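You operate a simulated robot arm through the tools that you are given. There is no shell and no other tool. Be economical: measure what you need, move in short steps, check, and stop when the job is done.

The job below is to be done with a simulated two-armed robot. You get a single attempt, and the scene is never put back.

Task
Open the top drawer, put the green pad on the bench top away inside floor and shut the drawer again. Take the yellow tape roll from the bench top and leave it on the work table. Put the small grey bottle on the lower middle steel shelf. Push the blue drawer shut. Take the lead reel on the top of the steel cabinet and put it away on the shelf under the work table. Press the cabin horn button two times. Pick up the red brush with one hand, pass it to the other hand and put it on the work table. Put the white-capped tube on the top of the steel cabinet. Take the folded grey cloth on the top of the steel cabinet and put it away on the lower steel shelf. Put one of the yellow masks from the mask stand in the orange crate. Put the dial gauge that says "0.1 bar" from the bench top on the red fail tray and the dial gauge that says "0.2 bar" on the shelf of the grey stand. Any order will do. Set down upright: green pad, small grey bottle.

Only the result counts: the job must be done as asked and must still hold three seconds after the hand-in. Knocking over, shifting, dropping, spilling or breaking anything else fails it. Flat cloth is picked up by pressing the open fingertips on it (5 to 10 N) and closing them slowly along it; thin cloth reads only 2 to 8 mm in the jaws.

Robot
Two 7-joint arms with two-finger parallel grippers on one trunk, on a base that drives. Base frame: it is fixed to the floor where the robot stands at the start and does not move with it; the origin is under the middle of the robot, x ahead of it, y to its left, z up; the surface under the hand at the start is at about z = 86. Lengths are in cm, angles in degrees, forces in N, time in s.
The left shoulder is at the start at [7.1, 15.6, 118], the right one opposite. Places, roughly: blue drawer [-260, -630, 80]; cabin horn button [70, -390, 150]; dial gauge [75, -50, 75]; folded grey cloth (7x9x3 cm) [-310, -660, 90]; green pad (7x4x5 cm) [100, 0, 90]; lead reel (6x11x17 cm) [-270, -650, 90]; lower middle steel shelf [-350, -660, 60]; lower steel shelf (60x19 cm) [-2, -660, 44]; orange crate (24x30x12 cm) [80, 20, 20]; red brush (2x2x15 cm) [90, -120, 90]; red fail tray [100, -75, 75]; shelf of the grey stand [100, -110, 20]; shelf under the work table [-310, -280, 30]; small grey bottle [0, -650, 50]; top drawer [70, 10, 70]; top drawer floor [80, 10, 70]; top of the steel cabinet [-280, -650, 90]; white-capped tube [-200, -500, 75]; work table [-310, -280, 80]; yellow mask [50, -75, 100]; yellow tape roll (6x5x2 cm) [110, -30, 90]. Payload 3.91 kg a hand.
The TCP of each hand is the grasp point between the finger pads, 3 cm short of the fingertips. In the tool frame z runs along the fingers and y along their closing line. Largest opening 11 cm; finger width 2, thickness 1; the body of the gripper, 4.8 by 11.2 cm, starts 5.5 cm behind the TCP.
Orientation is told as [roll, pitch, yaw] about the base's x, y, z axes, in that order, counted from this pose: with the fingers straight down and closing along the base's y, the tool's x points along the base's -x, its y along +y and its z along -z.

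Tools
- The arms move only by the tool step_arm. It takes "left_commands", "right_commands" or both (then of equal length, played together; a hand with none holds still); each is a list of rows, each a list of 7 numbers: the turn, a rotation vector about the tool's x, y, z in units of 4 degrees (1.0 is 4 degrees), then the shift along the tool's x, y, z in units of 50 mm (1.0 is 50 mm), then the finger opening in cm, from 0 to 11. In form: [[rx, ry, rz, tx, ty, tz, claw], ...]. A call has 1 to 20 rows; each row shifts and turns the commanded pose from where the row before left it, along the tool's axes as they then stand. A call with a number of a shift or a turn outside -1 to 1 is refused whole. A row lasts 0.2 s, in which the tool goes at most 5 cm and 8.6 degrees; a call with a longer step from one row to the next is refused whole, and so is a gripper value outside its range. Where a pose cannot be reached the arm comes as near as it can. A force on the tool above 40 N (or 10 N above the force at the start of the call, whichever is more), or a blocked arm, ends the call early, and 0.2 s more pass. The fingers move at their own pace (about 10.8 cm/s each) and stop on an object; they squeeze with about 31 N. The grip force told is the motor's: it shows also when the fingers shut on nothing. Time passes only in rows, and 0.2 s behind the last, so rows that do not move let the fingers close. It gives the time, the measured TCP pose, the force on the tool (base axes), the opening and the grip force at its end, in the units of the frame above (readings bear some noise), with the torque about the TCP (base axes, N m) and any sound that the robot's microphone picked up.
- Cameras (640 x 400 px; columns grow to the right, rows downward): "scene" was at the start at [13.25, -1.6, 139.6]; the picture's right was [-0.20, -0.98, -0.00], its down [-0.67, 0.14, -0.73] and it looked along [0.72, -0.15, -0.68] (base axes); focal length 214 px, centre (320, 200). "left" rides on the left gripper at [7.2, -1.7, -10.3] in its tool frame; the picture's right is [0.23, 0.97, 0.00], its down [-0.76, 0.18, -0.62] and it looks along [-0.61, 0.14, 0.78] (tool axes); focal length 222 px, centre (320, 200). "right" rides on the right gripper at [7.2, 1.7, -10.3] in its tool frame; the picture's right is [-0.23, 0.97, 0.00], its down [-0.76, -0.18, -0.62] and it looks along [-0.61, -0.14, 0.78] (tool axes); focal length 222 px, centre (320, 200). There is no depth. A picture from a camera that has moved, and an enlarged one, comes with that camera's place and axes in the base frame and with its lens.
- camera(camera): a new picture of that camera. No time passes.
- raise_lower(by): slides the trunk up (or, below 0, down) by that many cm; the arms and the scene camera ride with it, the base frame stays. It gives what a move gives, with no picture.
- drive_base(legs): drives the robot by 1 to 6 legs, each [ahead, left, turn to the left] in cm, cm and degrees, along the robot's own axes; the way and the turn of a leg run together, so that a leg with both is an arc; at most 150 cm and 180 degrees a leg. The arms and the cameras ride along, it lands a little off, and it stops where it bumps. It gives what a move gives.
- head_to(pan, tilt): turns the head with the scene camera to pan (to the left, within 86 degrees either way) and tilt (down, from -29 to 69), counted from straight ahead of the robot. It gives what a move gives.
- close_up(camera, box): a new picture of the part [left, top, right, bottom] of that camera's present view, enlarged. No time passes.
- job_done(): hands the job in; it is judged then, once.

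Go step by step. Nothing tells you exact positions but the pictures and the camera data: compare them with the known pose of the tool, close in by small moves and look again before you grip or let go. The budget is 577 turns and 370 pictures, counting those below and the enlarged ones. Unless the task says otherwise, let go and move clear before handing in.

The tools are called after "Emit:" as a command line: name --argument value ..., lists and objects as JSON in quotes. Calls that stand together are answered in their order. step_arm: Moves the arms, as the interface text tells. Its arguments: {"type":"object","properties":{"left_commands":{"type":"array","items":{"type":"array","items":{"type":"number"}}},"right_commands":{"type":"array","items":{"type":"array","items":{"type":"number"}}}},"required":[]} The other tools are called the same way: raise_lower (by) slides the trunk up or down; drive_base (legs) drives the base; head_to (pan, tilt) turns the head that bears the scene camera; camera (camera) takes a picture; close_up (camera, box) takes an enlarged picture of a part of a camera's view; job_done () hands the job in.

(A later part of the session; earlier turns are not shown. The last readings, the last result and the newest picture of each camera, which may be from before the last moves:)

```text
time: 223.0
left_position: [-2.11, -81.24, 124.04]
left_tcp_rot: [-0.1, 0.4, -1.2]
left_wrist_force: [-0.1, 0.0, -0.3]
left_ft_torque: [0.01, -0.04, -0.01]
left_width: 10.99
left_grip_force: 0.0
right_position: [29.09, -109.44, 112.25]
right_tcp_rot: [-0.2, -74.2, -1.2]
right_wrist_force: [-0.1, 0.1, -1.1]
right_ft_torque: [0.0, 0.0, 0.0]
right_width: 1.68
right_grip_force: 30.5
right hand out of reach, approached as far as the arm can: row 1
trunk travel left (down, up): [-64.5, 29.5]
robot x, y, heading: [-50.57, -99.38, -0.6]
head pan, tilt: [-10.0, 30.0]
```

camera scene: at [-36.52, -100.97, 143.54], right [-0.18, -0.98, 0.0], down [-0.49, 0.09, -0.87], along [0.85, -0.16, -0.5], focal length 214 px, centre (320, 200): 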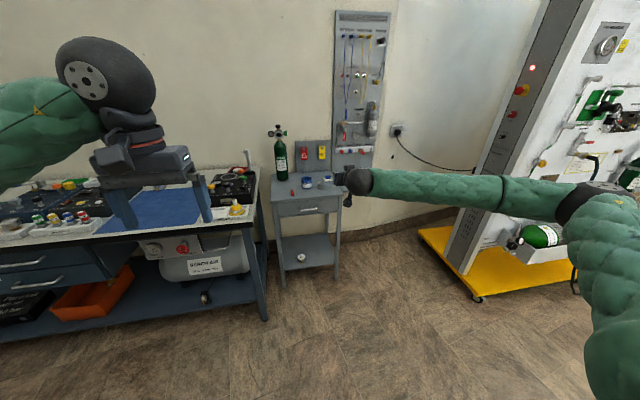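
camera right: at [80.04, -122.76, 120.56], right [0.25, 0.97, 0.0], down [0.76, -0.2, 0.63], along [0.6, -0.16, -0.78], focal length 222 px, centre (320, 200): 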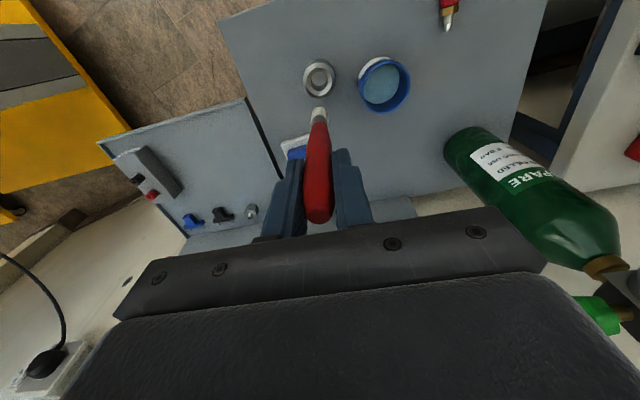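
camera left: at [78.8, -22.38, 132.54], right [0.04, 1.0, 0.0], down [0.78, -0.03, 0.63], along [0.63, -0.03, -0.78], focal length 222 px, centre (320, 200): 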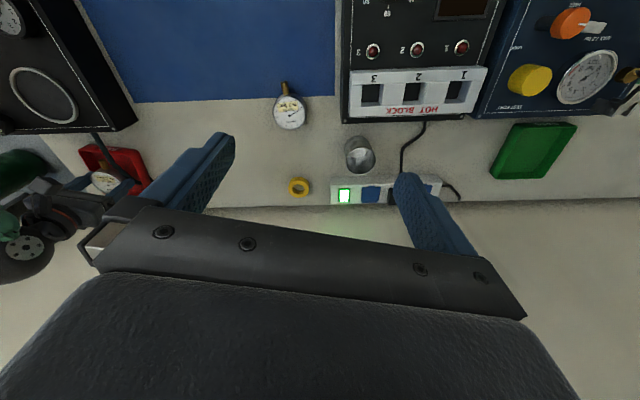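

Right hand holds at [29.1,-109.4,112.3]. I tilt the left tool 16° to be square to the brush, move it ahead and then sideways above the brush's middle.

Emit:
step_arm --left_commands '[[0, 1, 0, 0, 0, 0, 7], [0, 1, 0, 0, 0, 0, 7], [0, 1, 0, 0, 0, 0, 7], [0, 1, 0, 0, 0, 0, 7], [0, 0, 0, -0.82, 0, -0.28, 7], [0, 0, 0, -0.82, 0, -0.28, 7], [0, 0, 0, -0.82, 0, -0.28, 7], [0, 0, 0, -0.82, 0, -0.28, 7], [0, 0, 0, -0.82, 0, -0.28, 7], [0, 0, 0, -0.82, 0, -0.28, 7], [0, 0, 0, -0.82, 0, -0.28, 7], [0, 0, 0, -0.82, 0, -0.28, 7], [0, 0, 0, -0.82, 0, -0.28, 7], [0, 0, 0, -0.82, 0, -0.28, 7]]'

Emit:
step_arm --left_commands '[[0, 0, 0, 0, -0.7, 0, 7], [0, 0, 0, 0, -0.7, 0, 7], [0, 0, 0, 0, -0.7, 0, 7], [0, 0, 0, 0, -0.7, 0, 7], [0, 0, 0, 0, -0.7, 0, 7], [0, 0, 0, 0, -0.7, 0, 7]]'

Emit:
camera --camera "left"

Emit:
camera --camera "scene"

```text
time: 226.0
left_position: [41.38, -82.22, 125.79]
left_tcp_rot: [-0.1, 16.4, -1.2]
left_wrist_force: [-0.1, -0.5, 0.4]
left_ft_torque: [-0.01, 0.05, 0.04]
left_width: 7.01
left_grip_force: 0.0
right_position: [29.21, -109.66, 112.19]
right_tcp_rot: [0.1, -74.0, -1.4]
right_wrist_force: [-0.6, -0.9, -0.3]
right_ft_torque: [-0.02, 0.05, 0.01]
right_width: 1.7
right_grip_force: 30.9
trunk travel left (down, up): [-64.5, 29.5]
robot x, y, heading: [-50.51, -99.58, -0.5]
head pan, tilt: [-10.0, 30.0]
```

```text
time: 227.4
left_position: [40.69, -103.26, 125.77]
left_tcp_rot: [-0.1, 16.3, -1.2]
left_wrist_force: [0.8, -0.1, 0.0]
left_ft_torque: [0.01, -0.01, -0.02]
left_width: 6.98
left_grip_force: 0.0
right_position: [29.34, -109.76, 112.25]
right_tcp_rot: [0.1, -74.1, -1.5]
right_wrist_force: [-0.3, 0.0, -0.4]
right_ft_torque: [-0.02, 0.02, 0.04]
right_width: 1.71
right_grip_force: 31.0
trunk travel left (down, up): [-64.5, 29.5]
robot x, y, heading: [-50.05, -98.93, -0.3]
head pan, tilt: [-10.0, 30.0]
```

```text
262 pictures are left
camera left: at [36.79, -104.83, 137.82], right [-0.2, 0.98, 0.06], down [0.91, 0.16, 0.38], along [0.36, 0.13, -0.92], focal length 222 px, centre (320, 200)
```

left: 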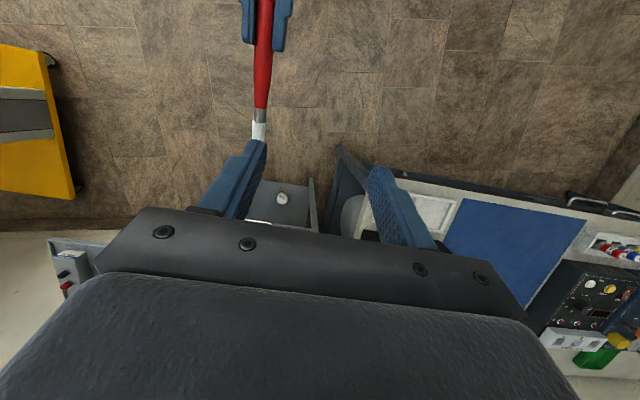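

```text
261 pictures are left
camera scene: at [-36.49, -101.15, 143.53], right [-0.18, -0.98, 0.0], down [-0.49, 0.09, -0.87], along [0.85, -0.16, -0.5], focal length 214 px, centre (320, 200)
```

scene: 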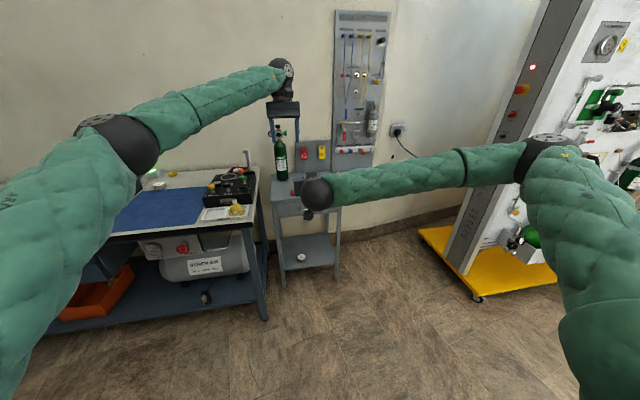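

I shift over the brush line and check before descending.

Emit:
step_arm --left_commands '[[0, 0, 0, 0, -0.66, 0, 7], [0, 0, 0, 0, -0.66, 0, 7], [0, 0, 0, 0, 0, 0.6, 7], [0, 0, 0, 0, 0, 0.6, 7]]'

Emit:
camera --camera "left"

```text
time: 228.4
left_position: [38.73, -110.01, 120.26]
left_tcp_rot: [-0.1, 16.4, -1.3]
left_wrist_force: [-0.2, 0.4, 0.4]
left_ft_torque: [0.04, 0.03, -0.01]
left_width: 7.0
left_grip_force: 0.0
right_position: [29.37, -109.77, 112.16]
right_tcp_rot: [0.0, -74.2, -1.6]
right_wrist_force: [0.0, 0.5, -0.6]
right_ft_torque: [-0.02, 0.02, 0.06]
right_width: 1.68
right_grip_force: 31.3
trunk travel left (down, up): [-64.5, 29.5]
robot x, y, heading: [-50.48, -99.23, -0.7]
head pan, tilt: [-10.0, 30.0]
```

```text
260 pictures are left
camera left: at [34.74, -111.48, 132.17], right [-0.2, 0.98, 0.06], down [0.91, 0.16, 0.38], along [0.36, 0.13, -0.92], focal length 222 px, centre (320, 200)
```

left: 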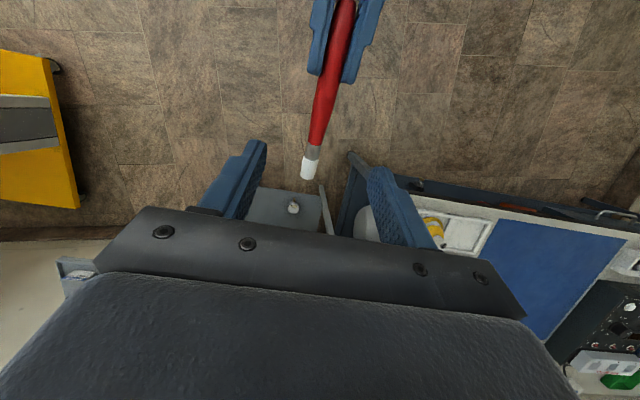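

Good. I descend 10 cm along the tool and close the left fingers on the brush.

Emit:
step_arm --left_commands '[[0, 0, 0, 0, 0.03, 0.5, 7], [0, 0, 0, 0, 0, 0.5, 7], [0, 0, 0, 0, 0, 0.5, 7], [0, 0, 0, 0, 0, 0.5, 7], [0, 0, 0, 0, 0, 0, 7]]'

Emit:
camera --camera "left"

Emit:
close_up --camera "scene" --box '[220, 100, 400, 240]'

```text
time: 229.6
left_position: [36.14, -109.58, 110.57]
left_tcp_rot: [-0.2, 16.2, -1.3]
left_wrist_force: [-0.1, 0.4, 0.0]
left_ft_torque: [-0.07, -0.02, 0.01]
left_width: 7.01
left_grip_force: 0.0
right_position: [29.2, -109.61, 112.29]
right_tcp_rot: [-0.1, -74.1, -1.3]
right_wrist_force: [-0.8, -0.6, -1.3]
right_ft_torque: [0.0, 0.01, 0.02]
right_width: 1.68
right_grip_force: 30.9
trunk travel left (down, up): [-64.5, 29.5]
robot x, y, heading: [-50.63, -98.89, -0.4]
head pan, tilt: [-10.0, 30.0]
```

```text
259 pictures are left
camera left: at [32.06, -111.14, 122.55], right [-0.2, 0.98, 0.06], down [0.91, 0.16, 0.38], along [0.37, 0.13, -0.92], focal length 222 px, centre (320, 200)
```

left: 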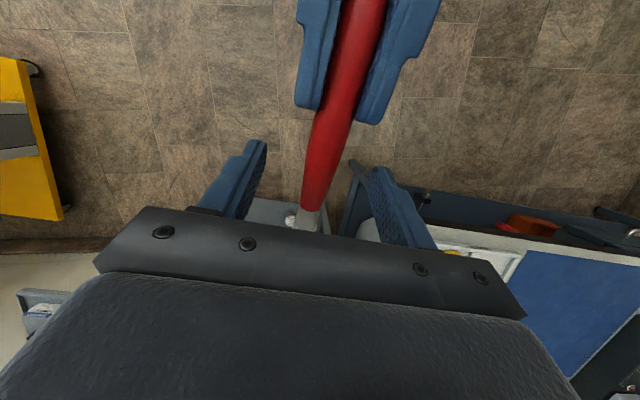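

```text
2.86 times, centred on (310, 170) of scene
camera zoom: at [-36.57, -101.0, 143.55], right [-0.18, -0.98, 0.0], down [-0.49, 0.09, -0.87], along [0.85, -0.16, -0.5], focal length 613 px, centre (349, 286)
```

zoom: 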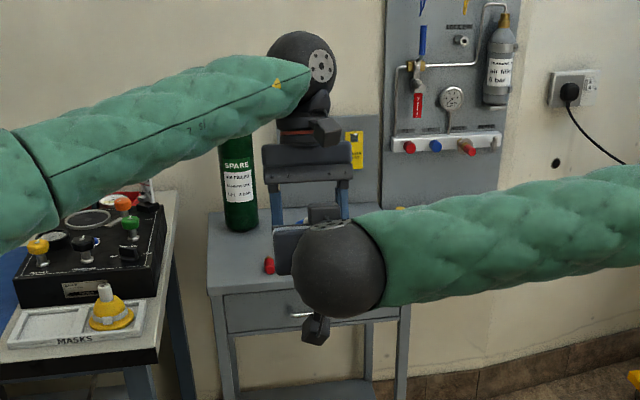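

The brush lies between the left fingers. I close left.

Emit:
step_arm --left_commands '[[0, 0, 0, 0, 0, 0, 3], [0, 0, 0, 0, 0, 0, 0], [0, 0, 0, 0, 0, 0, 0], [0, 0, 0, 0, 0, 0, 0]]'

```text
time: 230.6
left_position: [36.11, -109.61, 110.51]
left_tcp_rot: [-0.3, 16.5, -1.3]
left_wrist_force: [1.5, -15.0, 0.3]
left_ft_torque: [0.02, -0.03, 0.32]
left_width: 1.68
left_grip_force: 30.9
right_position: [29.08, -109.54, 112.28]
right_tcp_rot: [-0.1, -74.2, -1.2]
right_wrist_force: [-1.7, 15.9, 0.9]
right_ft_torque: [0.29, 0.06, 0.8]
right_width: 1.66
right_grip_force: 31.2
trunk travel left (down, up): [-64.5, 29.5]
robot x, y, heading: [-50.89, -99.04, -0.7]
head pan, tilt: [-10.0, 30.0]
```

Both hold it. I open the right hand and draw it back along its own axis.

Emit:
step_arm --right_commands '[[0, 0, 0, 0, 0, 0, 3], [0, 0, 0, 0, 0, 0, 6], [0, 0, 0, 0, 0, 0, 7], [0, 0, 0, 0, 0, -0.4, 7], [0, 0, 0, 0, 0, -0.5, 7], [0, 0, 0, 0.2, -0.5, -0.3, 7], [0, 0, 0, 0.3, -0.8, 0, 7], [0, 0, 0, 0.3, -0.8, 0, 7], [0, 0, 0, 0.3, -0.8, 0, 7]]'

Emit:
camera --camera "scene"

Emit:
camera --camera "left"

```text
time: 232.6
left_position: [35.6, -110.01, 111.08]
left_tcp_rot: [0.0, 16.0, -1.3]
left_wrist_force: [-0.7, -0.3, 0.3]
left_ft_torque: [0.02, -0.09, -0.03]
left_width: 1.63
left_grip_force: 31.1
right_position: [21.16, -121.75, 112.42]
right_tcp_rot: [-0.5, -73.0, -2.0]
right_wrist_force: [-1.7, 0.3, -0.2]
right_ft_torque: [0.04, -0.02, 0.05]
right_width: 7.0
right_grip_force: 0.0
right hand out of reach, approached as far as the arm can: row 8, 9
trunk travel left (down, up): [-64.5, 29.5]
robot x, y, heading: [-50.59, -99.41, -0.5]
head pan, tilt: [-10.0, 30.0]
```

```text
257 pictures are left
camera scene: at [-37.2, -101.41, 143.62], right [-0.18, -0.98, 0.0], down [-0.49, 0.09, -0.87], along [0.85, -0.16, -0.5], focal length 214 px, centre (320, 200)
```

scene: 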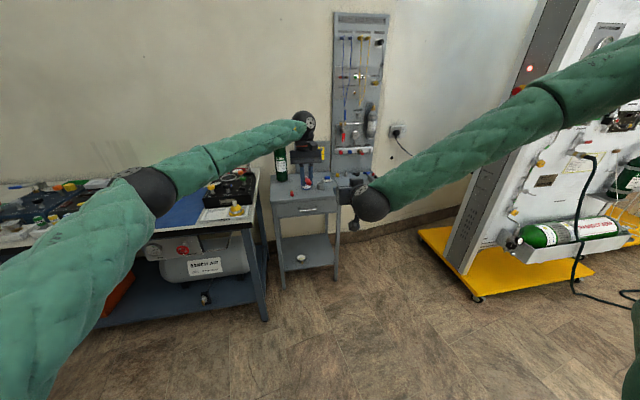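

```text
256 pictures are left
camera left: at [31.48, -111.57, 123.01], right [-0.2, 0.98, 0.06], down [0.91, 0.16, 0.39], along [0.37, 0.13, -0.92], focal length 222 px, centre (320, 200)
```

left: 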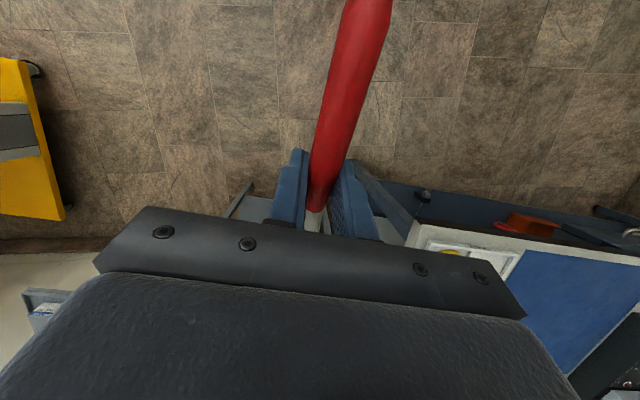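

Handover complete; the left hand holds the brush. I turn the right tool down again and pull the left hand in.

Emit:
step_arm --right_commands '[[0, 1, 0, 0, -0.3, 0, 7], [0, 1, 0, 0, -0.3, 0, 7], [0, 1, 0, 0, -0.3, 0, 7], [0, 1, 0, 0, 0, 0, 7], [0, 1, 0, 0, 0, 0, 7], [0, 1, 0, 0, 0, 0, 7], [0, 1, 0, 0, 0, 0, 7], [0, 1, 0, 0, 0, 0, 7], [0, 1, 0, 0, 0, 0, 7], [0, 1, 0, 0, 0, 0, 7], [0, 1, 0, 0, 0, 0, 7], [0, 1, 0, 0, 0, 0, 7], [0, 1, 0, 0, 0, 0, 7], [0, 1, 0, 0, 0, 0, 7], [0, 1, 0, 0, 0, 0, 7], [0, 1, 0, 0, 0, 0, 7], [0, 1, 0, 0, 0, 0, 7], [0, 1, 0, 0, 0, 0, 7]]'

Emit:
step_arm --left_commands '[[0, -1, 0, 0, 0, -0.5, 0], [0, -1, 0, 0, 0, -0.5, 0], [0, -1, 0, 0, 0, -0.5, 0], [0, -1, 0, 0.3, 0.7, -0.2, 0], [0, 0, 0, 0.6, 0.7, 0, 0], [0, 0, 0, 0.6, 0.7, 0, 0], [0, 0, 0, 0.6, 0.7, 0, 0], [0, 0, 0, 0.6, 0.7, 0, 0], [0, 0, 0, 0.6, 0.7, 0, 0], [0, 0, 0, 0.6, 0.7, 0, 0], [0, 0, 0, 0.6, 0.7, 0, 0]]'

Emit:
camera --camera "scene"

```text
time: 236.4
left_position: [36.14, -109.61, 110.55]
left_tcp_rot: [-0.3, 16.4, -1.3]
left_wrist_force: [0.7, -0.8, -1.4]
left_ft_torque: [0.01, 0.0, -0.03]
left_width: 1.65
left_grip_force: 30.7
right_position: [21.79, -126.0, 112.12]
right_tcp_rot: [-0.1, -2.0, -1.4]
right_wrist_force: [0.1, 0.3, 0.5]
right_ft_torque: [-0.01, 0.01, 0.02]
right_width: 7.02
right_grip_force: 0.0
trunk travel left (down, up): [-64.5, 29.5]
robot x, y, heading: [-50.66, -99.57, -0.6]
head pan, tilt: [-10.0, 30.0]
```

```text
time: 238.8
left_position: [15.69, -80.77, 118.86]
left_tcp_rot: [-0.2, 0.4, -1.3]
left_wrist_force: [-1.3, -0.2, 0.1]
left_ft_torque: [-0.01, 0.0, 0.02]
left_width: 1.66
left_grip_force: 30.7
right_position: [21.6, -125.79, 112.26]
right_tcp_rot: [-0.1, -2.2, -1.5]
right_wrist_force: [-0.9, -0.1, 0.1]
right_ft_torque: [-0.04, -0.02, 0.02]
right_width: 7.0
right_grip_force: 0.0
trunk travel left (down, up): [-64.5, 29.5]
robot x, y, heading: [-50.03, -99.21, -0.5]
head pan, tilt: [-10.0, 30.0]
```

```text
255 pictures are left
camera scene: at [-36.63, -100.81, 143.56], right [-0.18, -0.98, 0.0], down [-0.49, 0.09, -0.87], along [0.85, -0.16, -0.5], focal length 214 px, centre (320, 200)
```

scene: 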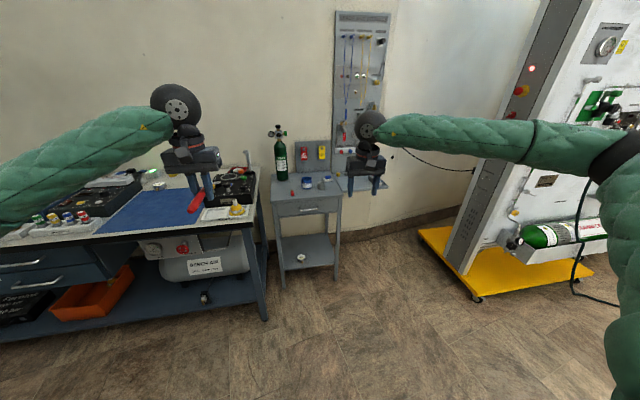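

Next the yellow tape roll with the right hand. I raise that hand and drive back to the bench.

Emit:
step_arm --right_commands '[[0, 0.5, 0, 0, 0, -0.6, 9], [0, 0, 0, 0, 0, -0.6, 9]]'

Emit:
drive_base --legs '[[0, 89, 0.6], [73, 0, 0]]'

Emit:
camera --camera "right"

Emit:
camera --camera "scene"

```text
time: 239.4
left_position: [15.75, -80.92, 118.94]
left_tcp_rot: [-0.2, 0.4, -1.2]
left_wrist_force: [0.8, 0.1, -0.1]
left_ft_torque: [-0.03, -0.01, -0.01]
left_width: 1.67
left_grip_force: 31.3
right_position: [21.46, -125.72, 118.13]
right_tcp_rot: [0.0, -0.1, -1.5]
right_wrist_force: [-0.2, -0.3, 0.0]
right_ft_torque: [0.01, -0.05, -0.01]
right_width: 9.01
right_grip_force: 0.0
trunk travel left (down, up): [-64.5, 29.5]
robot x, y, heading: [-50.75, -99.06, -0.4]
head pan, tilt: [-10.0, 30.0]
```

```text
time: 247.7
left_position: [87.7, 11.83, 119.0]
left_tcp_rot: [-0.2, 0.4, 0.2]
left_wrist_force: [0.0, 0.0, -0.7]
left_ft_torque: [0.01, 0.02, 0.02]
left_width: 1.66
left_grip_force: 30.9
right_position: [94.53, -32.86, 118.11]
right_tcp_rot: [-0.1, -0.1, 0.0]
right_wrist_force: [-0.8, 0.0, -0.4]
right_ft_torque: [0.0, 0.01, -0.01]
right_width: 8.99
right_grip_force: 0.0
trunk travel left (down, up): [-64.5, 29.5]
robot x, y, heading: [21.94, -8.26, 0.7]
head pan, tilt: [-10.0, 30.0]
```

```text
254 pictures are left
camera right: at [87.36, -31.17, 128.49], right [0.23, 0.97, 0.0], down [0.76, -0.18, 0.62], along [0.61, -0.14, -0.78], focal length 222 px, centre (320, 200)
```

right: 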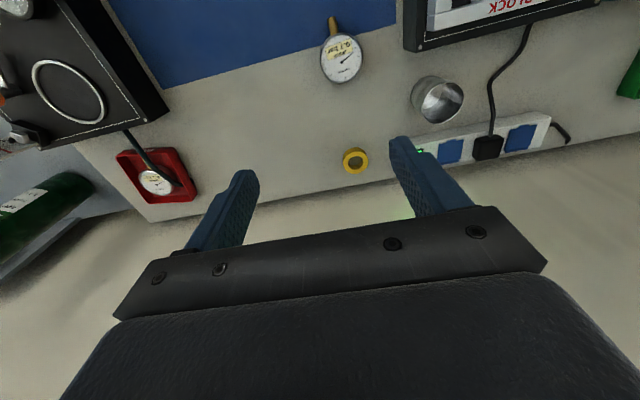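

```text
253 pictures are left
camera scene: at [35.95, -9.51, 143.53], right [-0.16, -0.99, 0.0], down [-0.49, 0.08, -0.87], along [0.85, -0.14, -0.5], focal length 214 px, centre (320, 200)
```

scene: 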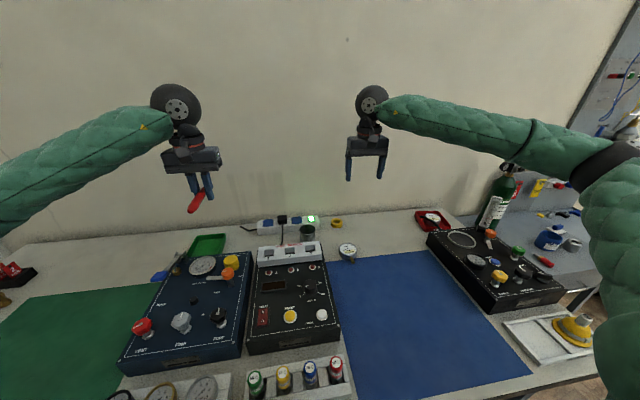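

The tape roll is at [110.8,-28.9]. I tilt the tool 20° so the wrist stays off the wall, and approach.

Emit:
step_arm --right_commands '[[0, -1, 0, 0, 0.2, 0, 8], [0, -1, 0, 0, 0.2, 0, 8], [0, -1, 0, 0, 0.2, 0, 8], [0, -1, 0, 0, 0.2, 0, 8], [0, -1, 0, 0, 0, 0, 8]]'

Emit:
step_arm --right_commands '[[0, 0, 0, -0.2, 0, 0.8, 8], [0, 0, 0, -0.2, 0, 0.8, 8], [0, 0, 0, -0.2, 0, 0.8, 8], [0, 0, 0, -0.2, 0, 0.8, 8]]'

Emit:
camera --camera "right"

```text
time: 248.9
left_position: [87.58, 11.89, 118.97]
left_tcp_rot: [-0.1, 0.4, 0.1]
left_wrist_force: [-0.1, -0.5, -0.7]
left_ft_torque: [0.02, -0.02, -0.04]
left_width: 1.67
left_grip_force: 31.0
right_position: [94.58, -28.98, 118.12]
right_tcp_rot: [-0.1, -20.2, -0.1]
right_wrist_force: [-0.2, 0.6, 0.0]
right_ft_torque: [0.01, 0.01, 0.0]
right_width: 8.0
right_grip_force: 0.1
trunk travel left (down, up): [-64.5, 29.5]
robot x, y, heading: [21.83, -8.54, 0.9]
head pan, tilt: [-10.0, 30.0]
```

```text
time: 249.9
left_position: [87.71, 11.74, 118.81]
left_tcp_rot: [-0.2, 0.4, 0.2]
left_wrist_force: [0.7, 0.3, -0.4]
left_ft_torque: [-0.02, -0.02, 0.05]
left_width: 1.67
left_grip_force: 30.9
right_position: [103.89, -28.86, 104.25]
right_tcp_rot: [-0.1, -20.2, 0.0]
right_wrist_force: [0.5, 0.4, 0.6]
right_ft_torque: [-0.01, 0.02, -0.01]
right_width: 7.99
right_grip_force: 0.1
trunk travel left (down, up): [-64.5, 29.5]
robot x, y, heading: [21.54, -8.37, 1.0]
head pan, tilt: [-10.0, 30.0]
```

```text
252 pictures are left
camera right: at [93.59, -27.22, 111.49], right [0.21, 0.97, 0.08], down [0.5, -0.18, 0.85], along [0.84, -0.14, -0.53], focal length 222 px, centre (320, 200)
```

right: 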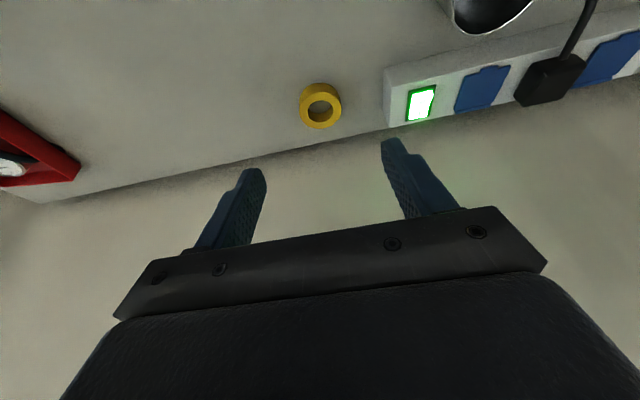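

I descend along the tool and grip the roll.

Emit:
step_arm --right_commands '[[0, 0, 0, -0.02, 0, 0.8, 8], [0, 0, 0, -0.02, 0, 0.8, 8], [0, 0, 0, -0.02, 0, 0.8, 8], [0, 0, 0, -0.01, 0, 0.4, 8], [0, 0, 0, 0, 0, 0.3, 8]]'

Emit:
camera --camera "right"

```text
time: 251.1
left_position: [87.69, 11.85, 118.85]
left_tcp_rot: [-0.2, 0.4, 0.1]
left_wrist_force: [0.8, 0.1, -0.3]
left_ft_torque: [0.01, -0.03, 0.0]
left_width: 1.65
left_grip_force: 31.3
right_position: [109.65, -28.8, 89.93]
right_tcp_rot: [0.0, -20.1, 0.0]
right_wrist_force: [-0.3, -0.1, 0.3]
right_ft_torque: [0.0, -0.01, -0.02]
right_width: 8.0
right_grip_force: 0.0
trunk travel left (down, up): [-64.5, 29.5]
robot x, y, heading: [22.23, -8.31, 0.7]
head pan, tilt: [-10.0, 30.0]
```

```text
251 pictures are left
camera right: at [99.21, -27.2, 97.27], right [0.21, 0.97, 0.08], down [0.5, -0.18, 0.85], along [0.84, -0.14, -0.53], focal length 222 px, centre (320, 200)
```

right: 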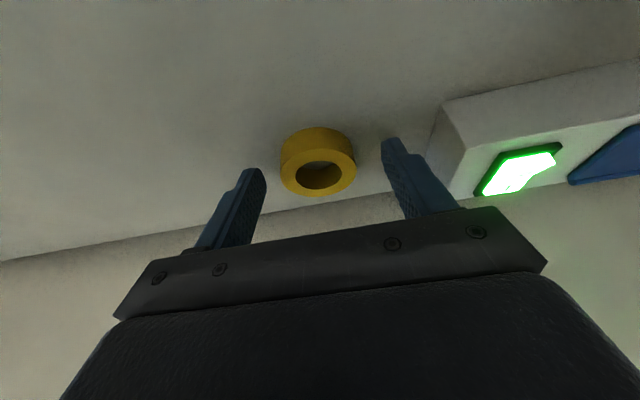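

Emit:
step_arm --right_commands '[[0, 0, 0, 0.06, 0, 0.08, 8], [0, 0, 0, 0, 0, 0, 3], [0, 0, 0, 0, 0, 0, 3], [0, 0, 0, 0, 0, 0, 3]]'

Emit:
step_arm --right_commands '[[0, 0, 0, 0, 0, -0.3, 3], [0, 0, 0, 0, 0, -0.7, 3], [0, 0, 0, 0, 0, -0.8, 3], [0, 0, 0, 0, 0, -0.8, 3], [0, 0, 0, 0, 0, -0.8, 3], [0, 0, 0, 0, 0, -0.8, 3], [0, 0, 0, 0, 0, -0.8, 3]]'

Emit:
camera --camera "right"

```text
time: 252.1
left_position: [87.6, 11.97, 118.87]
left_tcp_rot: [-0.2, 0.4, 0.2]
left_wrist_force: [0.5, -0.1, -1.2]
left_ft_torque: [-0.02, -0.02, -0.01]
left_width: 1.66
left_grip_force: 31.0
right_position: [109.34, -28.91, 89.71]
right_tcp_rot: [-0.1, -20.1, 0.0]
right_wrist_force: [-1.2, -0.4, -0.5]
right_ft_torque: [0.02, 0.03, -0.01]
right_width: 4.93
right_grip_force: 31.4
trunk travel left (down, up): [-64.5, 29.5]
robot x, y, heading: [22.03, -7.95, 0.6]
head pan, tilt: [-10.0, 30.0]
```

```text
time: 253.7
left_position: [87.65, 11.94, 118.98]
left_tcp_rot: [-0.2, 0.3, 0.1]
left_wrist_force: [-0.7, -0.4, -1.6]
left_ft_torque: [0.0, -0.04, -0.02]
left_width: 1.67
left_grip_force: 30.7
right_position: [100.64, -28.95, 113.09]
right_tcp_rot: [-0.1, -20.2, 0.1]
right_wrist_force: [-0.7, 1.0, -0.5]
right_ft_torque: [-0.06, -0.03, 0.0]
right_width: 4.95
right_grip_force: 30.6
trunk travel left (down, up): [-64.5, 29.5]
robot x, y, heading: [21.7, -8.44, 1.1]
head pan, tilt: [-10.0, 30.0]
```

```text
250 pictures are left
camera right: at [90.32, -27.25, 120.35], right [0.21, 0.97, 0.08], down [0.5, -0.18, 0.85], along [0.84, -0.14, -0.53], focal length 222 px, centre (320, 200)
```

right: 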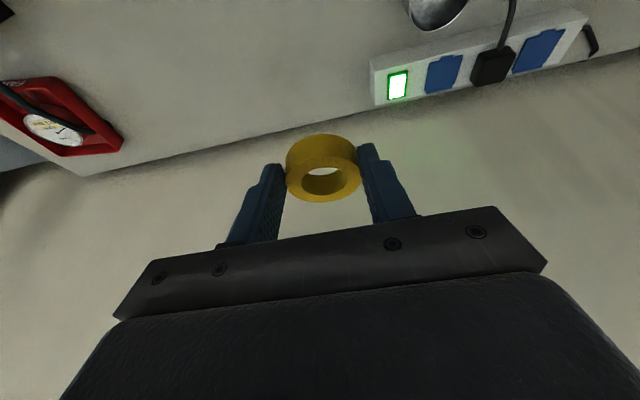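

Tape held. I back well away, straighten the tool, turn toward the work table and look.

Emit:
drive_base --legs '[[-110, 0, 0], [0, -60, 0]]'

Emit:
step_arm --right_commands '[[0, 1, 0, 0.7, 0, 0, 3], [0, 1, 0, 0.7, 0, 0, 3], [0, 1, 0, 0.7, 0, 0, 3], [0, 1, 0, 0, 0, 0, 3], [0, 1, 0, 0, 0, 0, 3]]'

Emit:
drive_base --legs '[[0, 0, -130]]'

Emit:
head_to --pan 0 --tilt 12

Emit:
camera --camera "scene"

```text
time: 262.4
left_position: [-24.55, -48.0, 118.74]
left_tcp_rot: [-0.1, 0.5, 0.2]
left_wrist_force: [-0.2, -0.2, 0.1]
left_ft_torque: [0.02, 0.01, -0.03]
left_width: 1.66
left_grip_force: 31.2
right_position: [-11.55, -88.85, 112.97]
right_tcp_rot: [0.0, -20.2, 0.0]
right_wrist_force: [-0.1, -0.4, 0.0]
right_ft_torque: [0.01, 0.02, -0.04]
right_width: 4.89
right_grip_force: 31.1
trunk travel left (down, up): [-64.5, 29.5]
robot x, y, heading: [-90.45, -67.71, 1.0]
head pan, tilt: [-10.0, 30.0]
```

```text
time: 263.6
left_position: [-24.6, -48.0, 118.87]
left_tcp_rot: [-0.2, 0.4, 0.2]
left_wrist_force: [-1.1, 0.9, -0.6]
left_ft_torque: [-0.01, -0.01, 0.0]
left_width: 1.67
left_grip_force: 30.8
right_position: [-21.66, -88.79, 110.08]
right_tcp_rot: [-0.1, -0.1, 0.0]
right_wrist_force: [1.1, -0.2, -0.9]
right_ft_torque: [0.02, -0.02, 0.01]
right_width: 4.9
right_grip_force: 30.7
trunk travel left (down, up): [-64.5, 29.5]
robot x, y, heading: [-90.65, -68.16, 0.8]
head pan, tilt: [-10.0, 30.0]
```

```text
time: 269.4
left_position: [-117.39, -131.4, 118.87]
left_tcp_rot: [-0.1, 0.5, -129.8]
left_wrist_force: [0.8, -0.4, 0.3]
left_ft_torque: [-0.01, 0.02, 0.01]
left_width: 1.67
left_grip_force: 31.0
right_position: [-150.42, -107.33, 110.11]
right_tcp_rot: [0.1, 0.0, -130.0]
right_wrist_force: [0.7, -0.6, -0.2]
right_ft_torque: [0.01, -0.04, 0.01]
right_width: 4.87
right_grip_force: 30.6
trunk travel left (down, up): [-64.5, 29.5]
robot x, y, heading: [-90.1, -68.1, -129.0]
head pan, tilt: [-10.0, 30.0]
```

```text
time: 270.2
left_position: [-117.29, -131.36, 118.82]
left_tcp_rot: [-0.2, 0.4, -129.8]
left_wrist_force: [-0.1, -0.4, -0.1]
left_ft_torque: [0.02, 0.02, -0.03]
left_width: 1.66
left_grip_force: 30.9
right_position: [-150.56, -107.36, 110.09]
right_tcp_rot: [0.0, 0.0, -130.1]
right_wrist_force: [0.4, -0.1, -1.0]
right_ft_torque: [-0.01, 0.03, 0.01]
right_width: 4.87
right_grip_force: 30.6
trunk travel left (down, up): [-64.5, 29.5]
robot x, y, heading: [-90.63, -68.1, -128.9]
head pan, tilt: [0.0, 12.0]
```

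```text
249 pictures are left
camera scene: at [-99.46, -79.12, 146.44], right [-0.78, 0.63, 0.0], down [0.13, 0.16, -0.98], along [-0.62, -0.76, -0.21], focal length 214 px, centre (320, 200)
```

scene: 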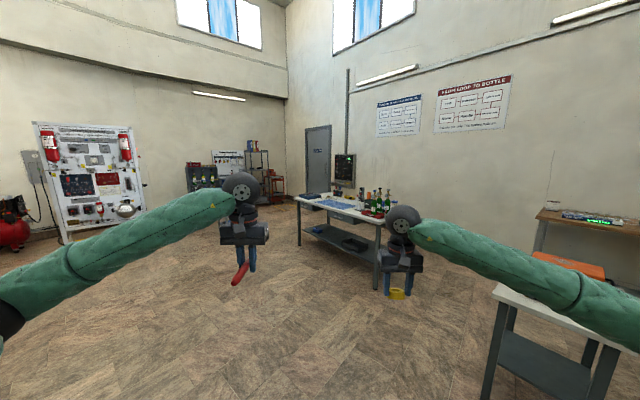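

The work table's front edge runs along x ≈ -270, y -200…-345. I turn to face it (heading 180), slide to its middle and look.

Emit:
drive_base --legs '[[0, 0, -51], [0, 110, 0], [0, 90, 0], [85, 0, 0]]'

Emit:
head_to --pan 0 --tilt 28

Emit:
camera --camera "scene"

```text
time: 286.5
left_position: [-245.11, -279.63, 118.87]
left_tcp_rot: [-0.2, 0.4, 176.6]
left_wrist_force: [-0.8, -0.4, -0.9]
left_ft_torque: [-0.02, -0.03, -0.01]
left_width: 1.63
left_grip_force: 31.4
right_position: [-245.55, -238.76, 110.14]
right_tcp_rot: [0.0, -0.1, 176.6]
right_wrist_force: [0.4, -0.5, -0.2]
right_ft_torque: [0.02, -0.03, -0.01]
right_width: 4.86
right_grip_force: 31.2
trunk travel left (down, up): [-64.5, 29.5]
robot x, y, heading: [-178.27, -263.91, 177.1]
head pan, tilt: [0.0, 12.0]
```

```text
time: 287.3
left_position: [-245.19, -279.73, 118.77]
left_tcp_rot: [-0.2, 0.5, 176.6]
left_wrist_force: [-0.1, -0.1, -0.7]
left_ft_torque: [0.02, 0.0, 0.0]
left_width: 1.65
left_grip_force: 31.0
right_position: [-245.48, -238.73, 110.22]
right_tcp_rot: [0.1, -0.1, 176.4]
right_wrist_force: [0.7, 0.0, 0.2]
right_ft_torque: [0.02, -0.01, -0.04]
right_width: 4.84
right_grip_force: 31.3
trunk travel left (down, up): [-64.5, 29.5]
robot x, y, heading: [-178.22, -263.7, 177.1]
head pan, tilt: [0.0, 28.0]
```

```text
248 pictures are left
camera scene: at [-192.29, -263.01, 143.86], right [0.05, 1.0, 0.0], down [0.47, -0.02, -0.88], along [-0.88, 0.04, -0.47], focal length 214 px, centre (320, 200)
```

scene: 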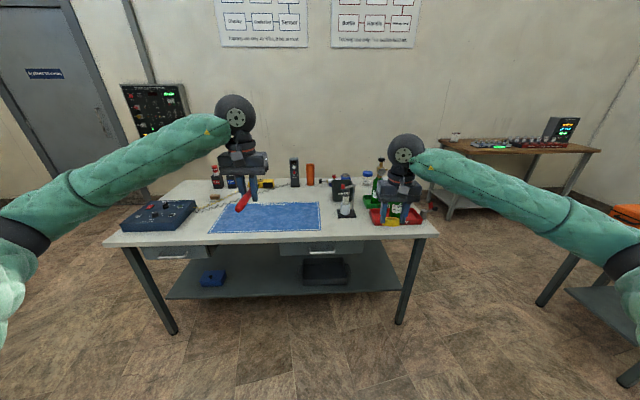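

The blue mat in the middle of the table is free. I align and drive up so both hands are over it.

Emit:
drive_base --legs '[[0, 0, 2.9], [30, 20, 0]]'

Emit:
camera --camera "right"

Emit:
camera --camera "left"

Emit:
camera --camera "scene"

```text
time: 290.0
left_position: [-274.08, -302.71, 118.85]
left_tcp_rot: [-0.2, 0.4, 179.5]
left_wrist_force: [-0.4, 0.1, -0.2]
left_ft_torque: [0.0, 0.01, 0.05]
left_width: 1.66
left_grip_force: 30.8
right_position: [-276.4, -261.73, 110.11]
right_tcp_rot: [0.0, 0.0, 179.3]
right_wrist_force: [-0.7, 0.3, -1.7]
right_ft_torque: [0.0, -0.04, -0.02]
right_width: 4.85
right_grip_force: 31.0
trunk travel left (down, up): [-64.5, 29.5]
robot x, y, heading: [-208.13, -283.11, -180.0]
head pan, tilt: [0.0, 28.0]
```

```text
247 pictures are left
camera right: at [-269.11, -263.6, 120.42], right [-0.24, -0.97, 0.0], down [-0.76, 0.19, 0.62], along [-0.61, 0.15, -0.78], focal length 222 px, centre (320, 200)
```

right: 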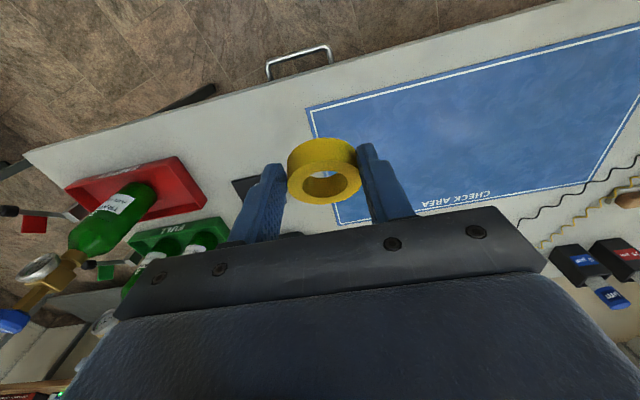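

```text
246 pictures are left
camera left: at [-266.73, -301.11, 129.18], right [0.22, -0.98, 0.0], down [-0.77, -0.17, 0.62], along [-0.6, -0.13, -0.79], focal length 222 px, centre (320, 200)
```

left: 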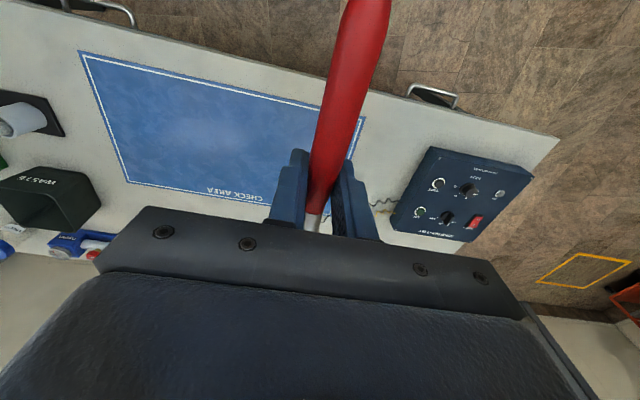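

```text
245 pictures are left
camera scene: at [-222.07, -283.38, 143.85], right [0.0, 1.0, 0.0], down [0.47, 0.0, -0.88], along [-0.88, 0.0, -0.47], focal length 214 px, centre (320, 200)
```

scene: 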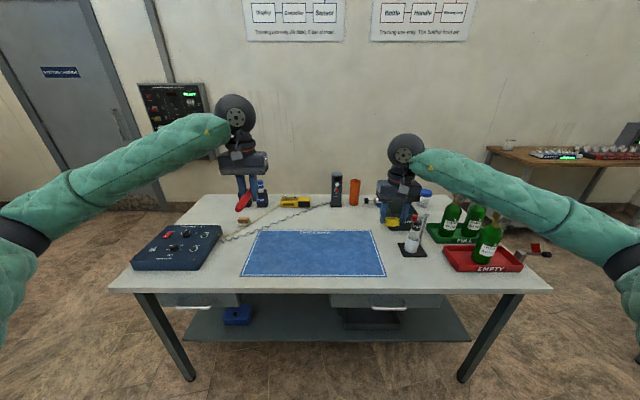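

I tilt the right tool back to 20° so the tape is flat, and move it over the mat's right part.

Emit:
step_arm --right_commands '[[0, -1, 0, -0.3, 0.25, 0, 3], [0, -1, 0, -0.3, 0.25, 0, 3], [0, -1, 0, -0.3, 0.25, 0, 3], [0, -1, 0, -0.3, 0.25, 0, 3], [0, -1, 0, -0.3, 0.25, 0, 3], [0, 0, 0, 0.14, 0, 0.6, 3], [0, 0, 0, 0.14, 0, 0.6, 3], [0, 0, 0, 0.14, 0, 0.6, 3]]'

Emit:
camera --camera "right"

Emit:
camera --camera "scene"

```text
time: 291.8
left_position: [-273.92, -302.61, 118.82]
left_tcp_rot: [-0.1, 0.3, 179.4]
left_wrist_force: [-0.6, 0.3, -0.5]
left_ft_torque: [0.0, 0.0, 0.02]
left_width: 1.66
left_grip_force: 30.8
right_position: [-285.02, -267.8, 102.05]
right_tcp_rot: [-0.1, -20.1, 179.2]
right_wrist_force: [0.6, 0.5, -0.9]
right_ft_torque: [0.04, -0.02, -0.03]
right_width: 4.82
right_grip_force: 30.9
trunk travel left (down, up): [-64.5, 29.5]
robot x, y, heading: [-207.91, -283.47, -179.8]
head pan, tilt: [0.0, 28.0]
```

```text
244 pictures are left
camera right: at [-274.62, -269.66, 109.32], right [-0.23, -0.97, 0.08], down [-0.5, 0.18, 0.85], along [-0.84, 0.15, -0.53], focal length 222 px, centre (320, 200)
```

right: 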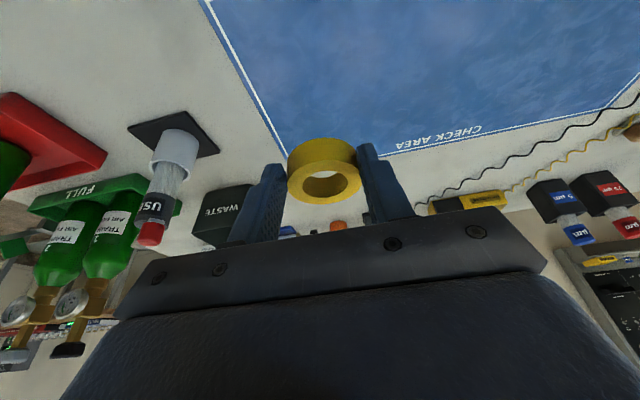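

```text
243 pictures are left
camera scene: at [-222.05, -283.3, 143.85], right [0.0, 1.0, 0.0], down [0.47, 0.0, -0.88], along [-0.88, 0.0, -0.47], focal length 214 px, centre (320, 200)
```

scene: 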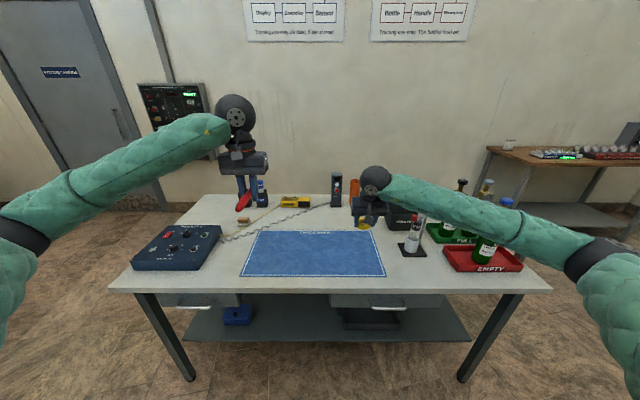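

I lower the tape toward the table.

Emit:
step_arm --right_commands '[[0, 0, 0, 0.23, 0, 0.626, 3], [0, 0, 0, 0.23, 0, 0.626, 3], [0, 0, 0, 0.18, 0, 0.5, 3], [0, 0, 0, 0.07, 0, 0.19, 3], [0, 0, 0, 0.035, 0, 0.094, 3]]'

Emit:
camera --camera "right"

```text
time: 293.0
left_position: [-273.89, -302.7, 118.83]
left_tcp_rot: [-0.1, 0.4, 179.4]
left_wrist_force: [-0.1, -0.7, 0.1]
left_ft_torque: [0.02, 0.04, 0.01]
left_width: 1.62
left_grip_force: 30.7
right_position: [-284.87, -267.71, 91.22]
right_tcp_rot: [-0.1, -20.2, 179.4]
right_wrist_force: [0.2, 0.1, -0.4]
right_ft_torque: [0.01, -0.02, 0.01]
right_width: 4.86
right_grip_force: 30.8
trunk travel left (down, up): [-64.5, 29.5]
robot x, y, heading: [-207.91, -283.63, -179.8]
head pan, tilt: [0.0, 28.0]
```

```text
242 pictures are left
camera right: at [-274.51, -269.65, 98.38], right [-0.23, -0.97, 0.08], down [-0.5, 0.18, 0.85], along [-0.84, 0.15, -0.53], focal length 222 px, centre (320, 200)
```

right: 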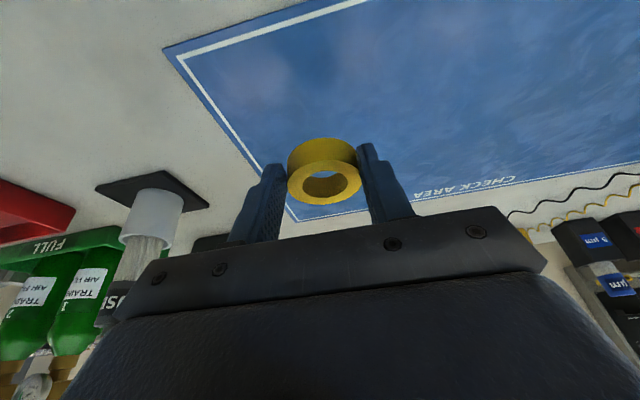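

Emit:
step_arm --right_commands '[[0, 0, 0, 0.055, 0, 0.15, 3], [0, 0, 0, 0.055, 0, 0.15, 3], [0, 0, 0, 0.035, 0, 0.094, 3], [0, 0, 0, 0.035, 0, 0.094, 3]]'

```text
time: 294.0
left_position: [-273.94, -302.59, 118.82]
left_tcp_rot: [-0.3, 0.4, 179.6]
left_wrist_force: [-0.2, -0.4, -1.0]
left_ft_torque: [0.0, 0.0, 0.01]
left_width: 1.66
left_grip_force: 31.1
right_position: [-284.92, -267.85, 88.51]
right_tcp_rot: [-0.1, -20.1, 179.3]
right_wrist_force: [-0.6, 0.0, -0.4]
right_ft_torque: [-0.01, 0.03, 0.0]
right_width: 4.86
right_grip_force: 31.4
trunk travel left (down, up): [-64.5, 29.5]
robot x, y, heading: [-207.76, -283.52, -179.8]
head pan, tilt: [0.0, 28.0]
```

Emit:
step_arm --right_commands '[[0, 0, 0, 0.035, 0, 0.094, 3], [0, 0, 0, 0.035, 0, 0.094, 3], [0, 0, 0, 0.035, 0, 0.094, 3]]'

Emit:
camera --camera "right"

```text
time: 294.8
left_position: [-273.93, -302.62, 118.96]
left_tcp_rot: [-0.2, 0.4, 179.5]
left_wrist_force: [0.9, 0.4, 0.1]
left_ft_torque: [-0.01, 0.02, -0.03]
left_width: 1.66
left_grip_force: 30.8
right_position: [-284.88, -267.81, 87.03]
right_tcp_rot: [-0.1, -20.2, 179.3]
right_wrist_force: [-0.4, 0.0, -0.9]
right_ft_torque: [-0.01, -0.02, -0.07]
right_width: 4.84
right_grip_force: 30.4
trunk travel left (down, up): [-64.5, 29.5]
robot x, y, heading: [-207.55, -283.86, -180.0]
head pan, tilt: [0.0, 28.0]
```

```text
241 pictures are left
camera right: at [-274.52, -269.67, 94.22], right [-0.23, -0.97, 0.08], down [-0.5, 0.18, 0.85], along [-0.84, 0.15, -0.53], focal length 222 px, centre (320, 200)
```

right: 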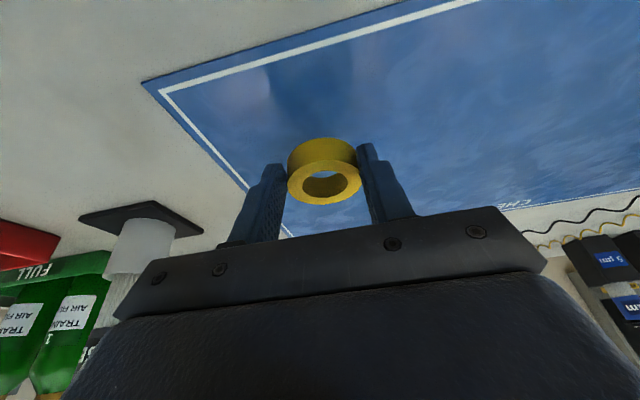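

Emit:
step_arm --right_commands '[[0, 0, 0, 0.03, 0, 0.08, 3], [0, 0, 0, 0.03, 0, 0.08, 3], [0, 0, 0, 0.03, 0, 0.08, 3]]'

```text
time: 295.6
left_position: [-274.0, -302.71, 118.9]
left_tcp_rot: [-0.2, 0.4, 179.5]
left_wrist_force: [0.2, -0.3, -0.7]
left_ft_torque: [0.0, 0.01, -0.01]
left_width: 1.66
left_grip_force: 30.8
right_position: [-284.91, -267.92, 85.79]
right_tcp_rot: [-0.2, -20.0, 179.3]
right_wrist_force: [-0.4, -0.8, 0.0]
right_ft_torque: [0.01, 0.01, 0.02]
right_width: 4.83
right_grip_force: 31.0
trunk travel left (down, up): [-64.5, 29.5]
robot x, y, heading: [-208.15, -283.37, -179.7]
head pan, tilt: [0.0, 28.0]
```

Emit:
step_arm --right_commands '[[0, 0, 0, 0.03, 0, 0.08, 3], [0, 0, 0, 0.03, 0, 0.08, 3], [0, 0, 0, 0.03, 0, 0.08, 3]]'

```text
time: 296.4
left_position: [-273.95, -302.53, 118.8]
left_tcp_rot: [-0.2, 0.4, 179.5]
left_wrist_force: [-0.5, 0.4, -0.5]
left_ft_torque: [-0.01, -0.01, -0.02]
left_width: 1.66
left_grip_force: 31.3
right_position: [-284.86, -267.8, 84.51]
right_tcp_rot: [0.0, -20.1, 179.3]
right_wrist_force: [0.4, 0.5, -0.4]
right_ft_torque: [0.01, -0.02, 0.03]
right_width: 4.83
right_grip_force: 31.2
trunk travel left (down, up): [-64.5, 29.5]
robot x, y, heading: [-208.01, -283.48, -180.1]
head pan, tilt: [0.0, 28.0]
```

Emit:
step_arm --right_commands '[[0, 0, 0, 0.02, 0, 0.06, 3], [0, 0, 0, 0.02, 0, 0.06, 3], [0, 0, 0, 0.02, 0, 0.06, 3]]'

Emit:
camera --camera "right"

```text
time: 297.2
left_position: [-273.9, -302.76, 118.98]
left_tcp_rot: [-0.2, 0.3, 179.5]
left_wrist_force: [-0.3, -0.1, -0.4]
left_ft_torque: [-0.01, -0.01, 0.02]
left_width: 1.64
left_grip_force: 30.9
right_position: [-284.81, -267.95, 83.82]
right_tcp_rot: [0.0, -20.2, 179.2]
right_wrist_force: [-1.5, 2.6, 13.0]
right_ft_torque: [-0.08, 0.51, -0.06]
right_width: 4.86
right_grip_force: 30.8
trunk travel left (down, up): [-64.5, 29.5]
robot x, y, heading: [-207.84, -283.3, -179.5]
head pan, tilt: [0.0, 28.0]
```

```text
240 pictures are left
camera right: at [-274.48, -269.76, 90.97], right [-0.23, -0.97, 0.08], down [-0.5, 0.18, 0.85], along [-0.84, 0.15, -0.52], focal length 222 px, centre (320, 200)
```

right: 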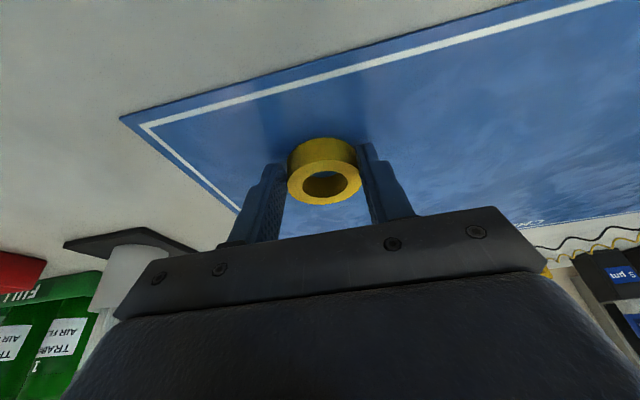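

Contact; the table top is at z ≈ 80.2. I release the tape and lift.

Emit:
step_arm --right_commands '[[0, 0, 0, 0, 0, -0.02, 5.5], [0, 0, 0, 0, 0, 0, 7], [0, 0, 0, 0, 0, 0, 7], [0, 0, 0, 0, 0, -0.4, 7], [0, 0, 0, 0, 0, -0.8, 7], [0, 0, 0, 0, 0, -0.8, 7], [0, 0, 0, 0, 0, -0.8, 7], [0, 0, 0, 0, 0, -0.8, 7], [0, 0, 0, 0.5, 0, -0.8, 7]]'

Emit:
step_arm --left_commands '[[0, 0, 0, -0.6, 0, 0, 0], [0, 0, 0, -0.7, 0, 0, 0], [0, 0, 0, -0.7, 0, 0.3, 0], [0, 0, 0, -0.6, 0, 0.5, 0], [0, 0, 0, 0, 0, 0.8, 0], [0, 0, 0, 0, 0, 0.8, 0], [0, 0, 0, 0, 0, 0.8, 0], [0, 0, 0, 0, 0, 0.6, 0]]'

Emit:
camera --camera "scene"

Emit:
camera --camera "left"

```text
time: 299.2
left_position: [-273.74, -302.57, 118.87]
left_tcp_rot: [-0.2, 0.3, 179.4]
left_wrist_force: [-0.5, 0.2, 0.3]
left_ft_torque: [0.01, -0.01, 0.01]
left_width: 1.65
left_grip_force: 31.1
right_position: [-274.95, -267.98, 103.53]
right_tcp_rot: [-0.1, -20.2, 179.3]
right_wrist_force: [0.2, 1.1, -0.3]
right_ft_torque: [-0.01, 0.0, -0.01]
right_width: 7.0
right_grip_force: 0.1
trunk travel left (down, up): [-64.5, 29.5]
robot x, y, heading: [-207.98, -283.59, -179.9]
head pan, tilt: [0.0, 28.0]
```

```text
time: 301.0
left_position: [-286.89, -302.54, 99.61]
left_tcp_rot: [-0.2, 0.4, 179.4]
left_wrist_force: [-0.5, 0.0, 0.5]
left_ft_torque: [-0.02, 0.02, 0.0]
left_width: 1.66
left_grip_force: 31.4
right_position: [-275.14, -267.9, 103.3]
right_tcp_rot: [-0.1, -20.2, 179.3]
right_wrist_force: [-0.5, 0.0, -1.1]
right_ft_torque: [0.02, 0.03, -0.02]
right_width: 7.0
right_grip_force: 0.1
trunk travel left (down, up): [-64.5, 29.5]
robot x, y, heading: [-207.95, -283.51, -179.6]
head pan, tilt: [0.0, 28.0]
```

```text
239 pictures are left
camera scene: at [-222.05, -283.34, 143.85], right [0.0, 1.0, 0.0], down [0.47, 0.0, -0.88], along [-0.88, 0.0, -0.47], focal length 214 px, centre (320, 200)
```

scene: 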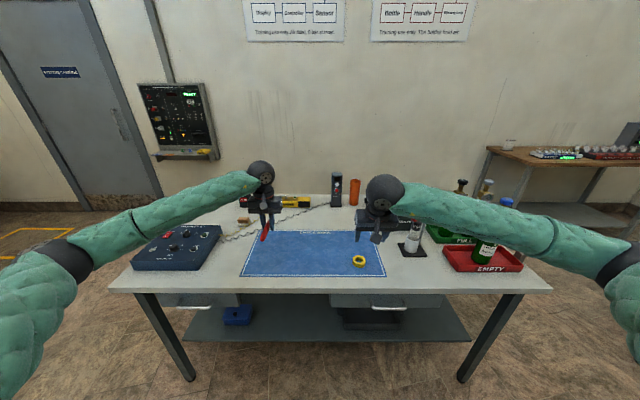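

```text
238 pictures are left
camera left: at [-279.62, -300.96, 109.99], right [0.22, -0.98, 0.0], down [-0.77, -0.17, 0.62], along [-0.6, -0.13, -0.79], focal length 222 px, centre (320, 200)
```

left: 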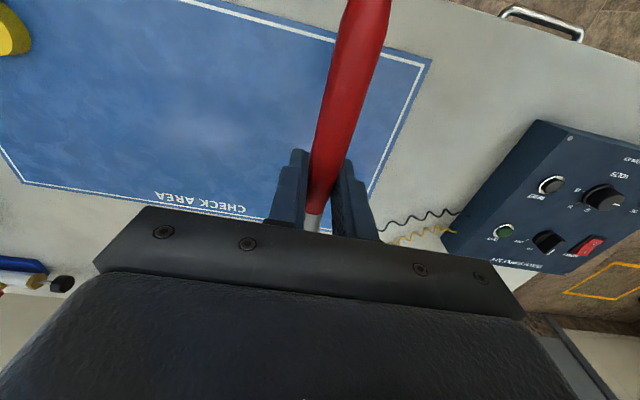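

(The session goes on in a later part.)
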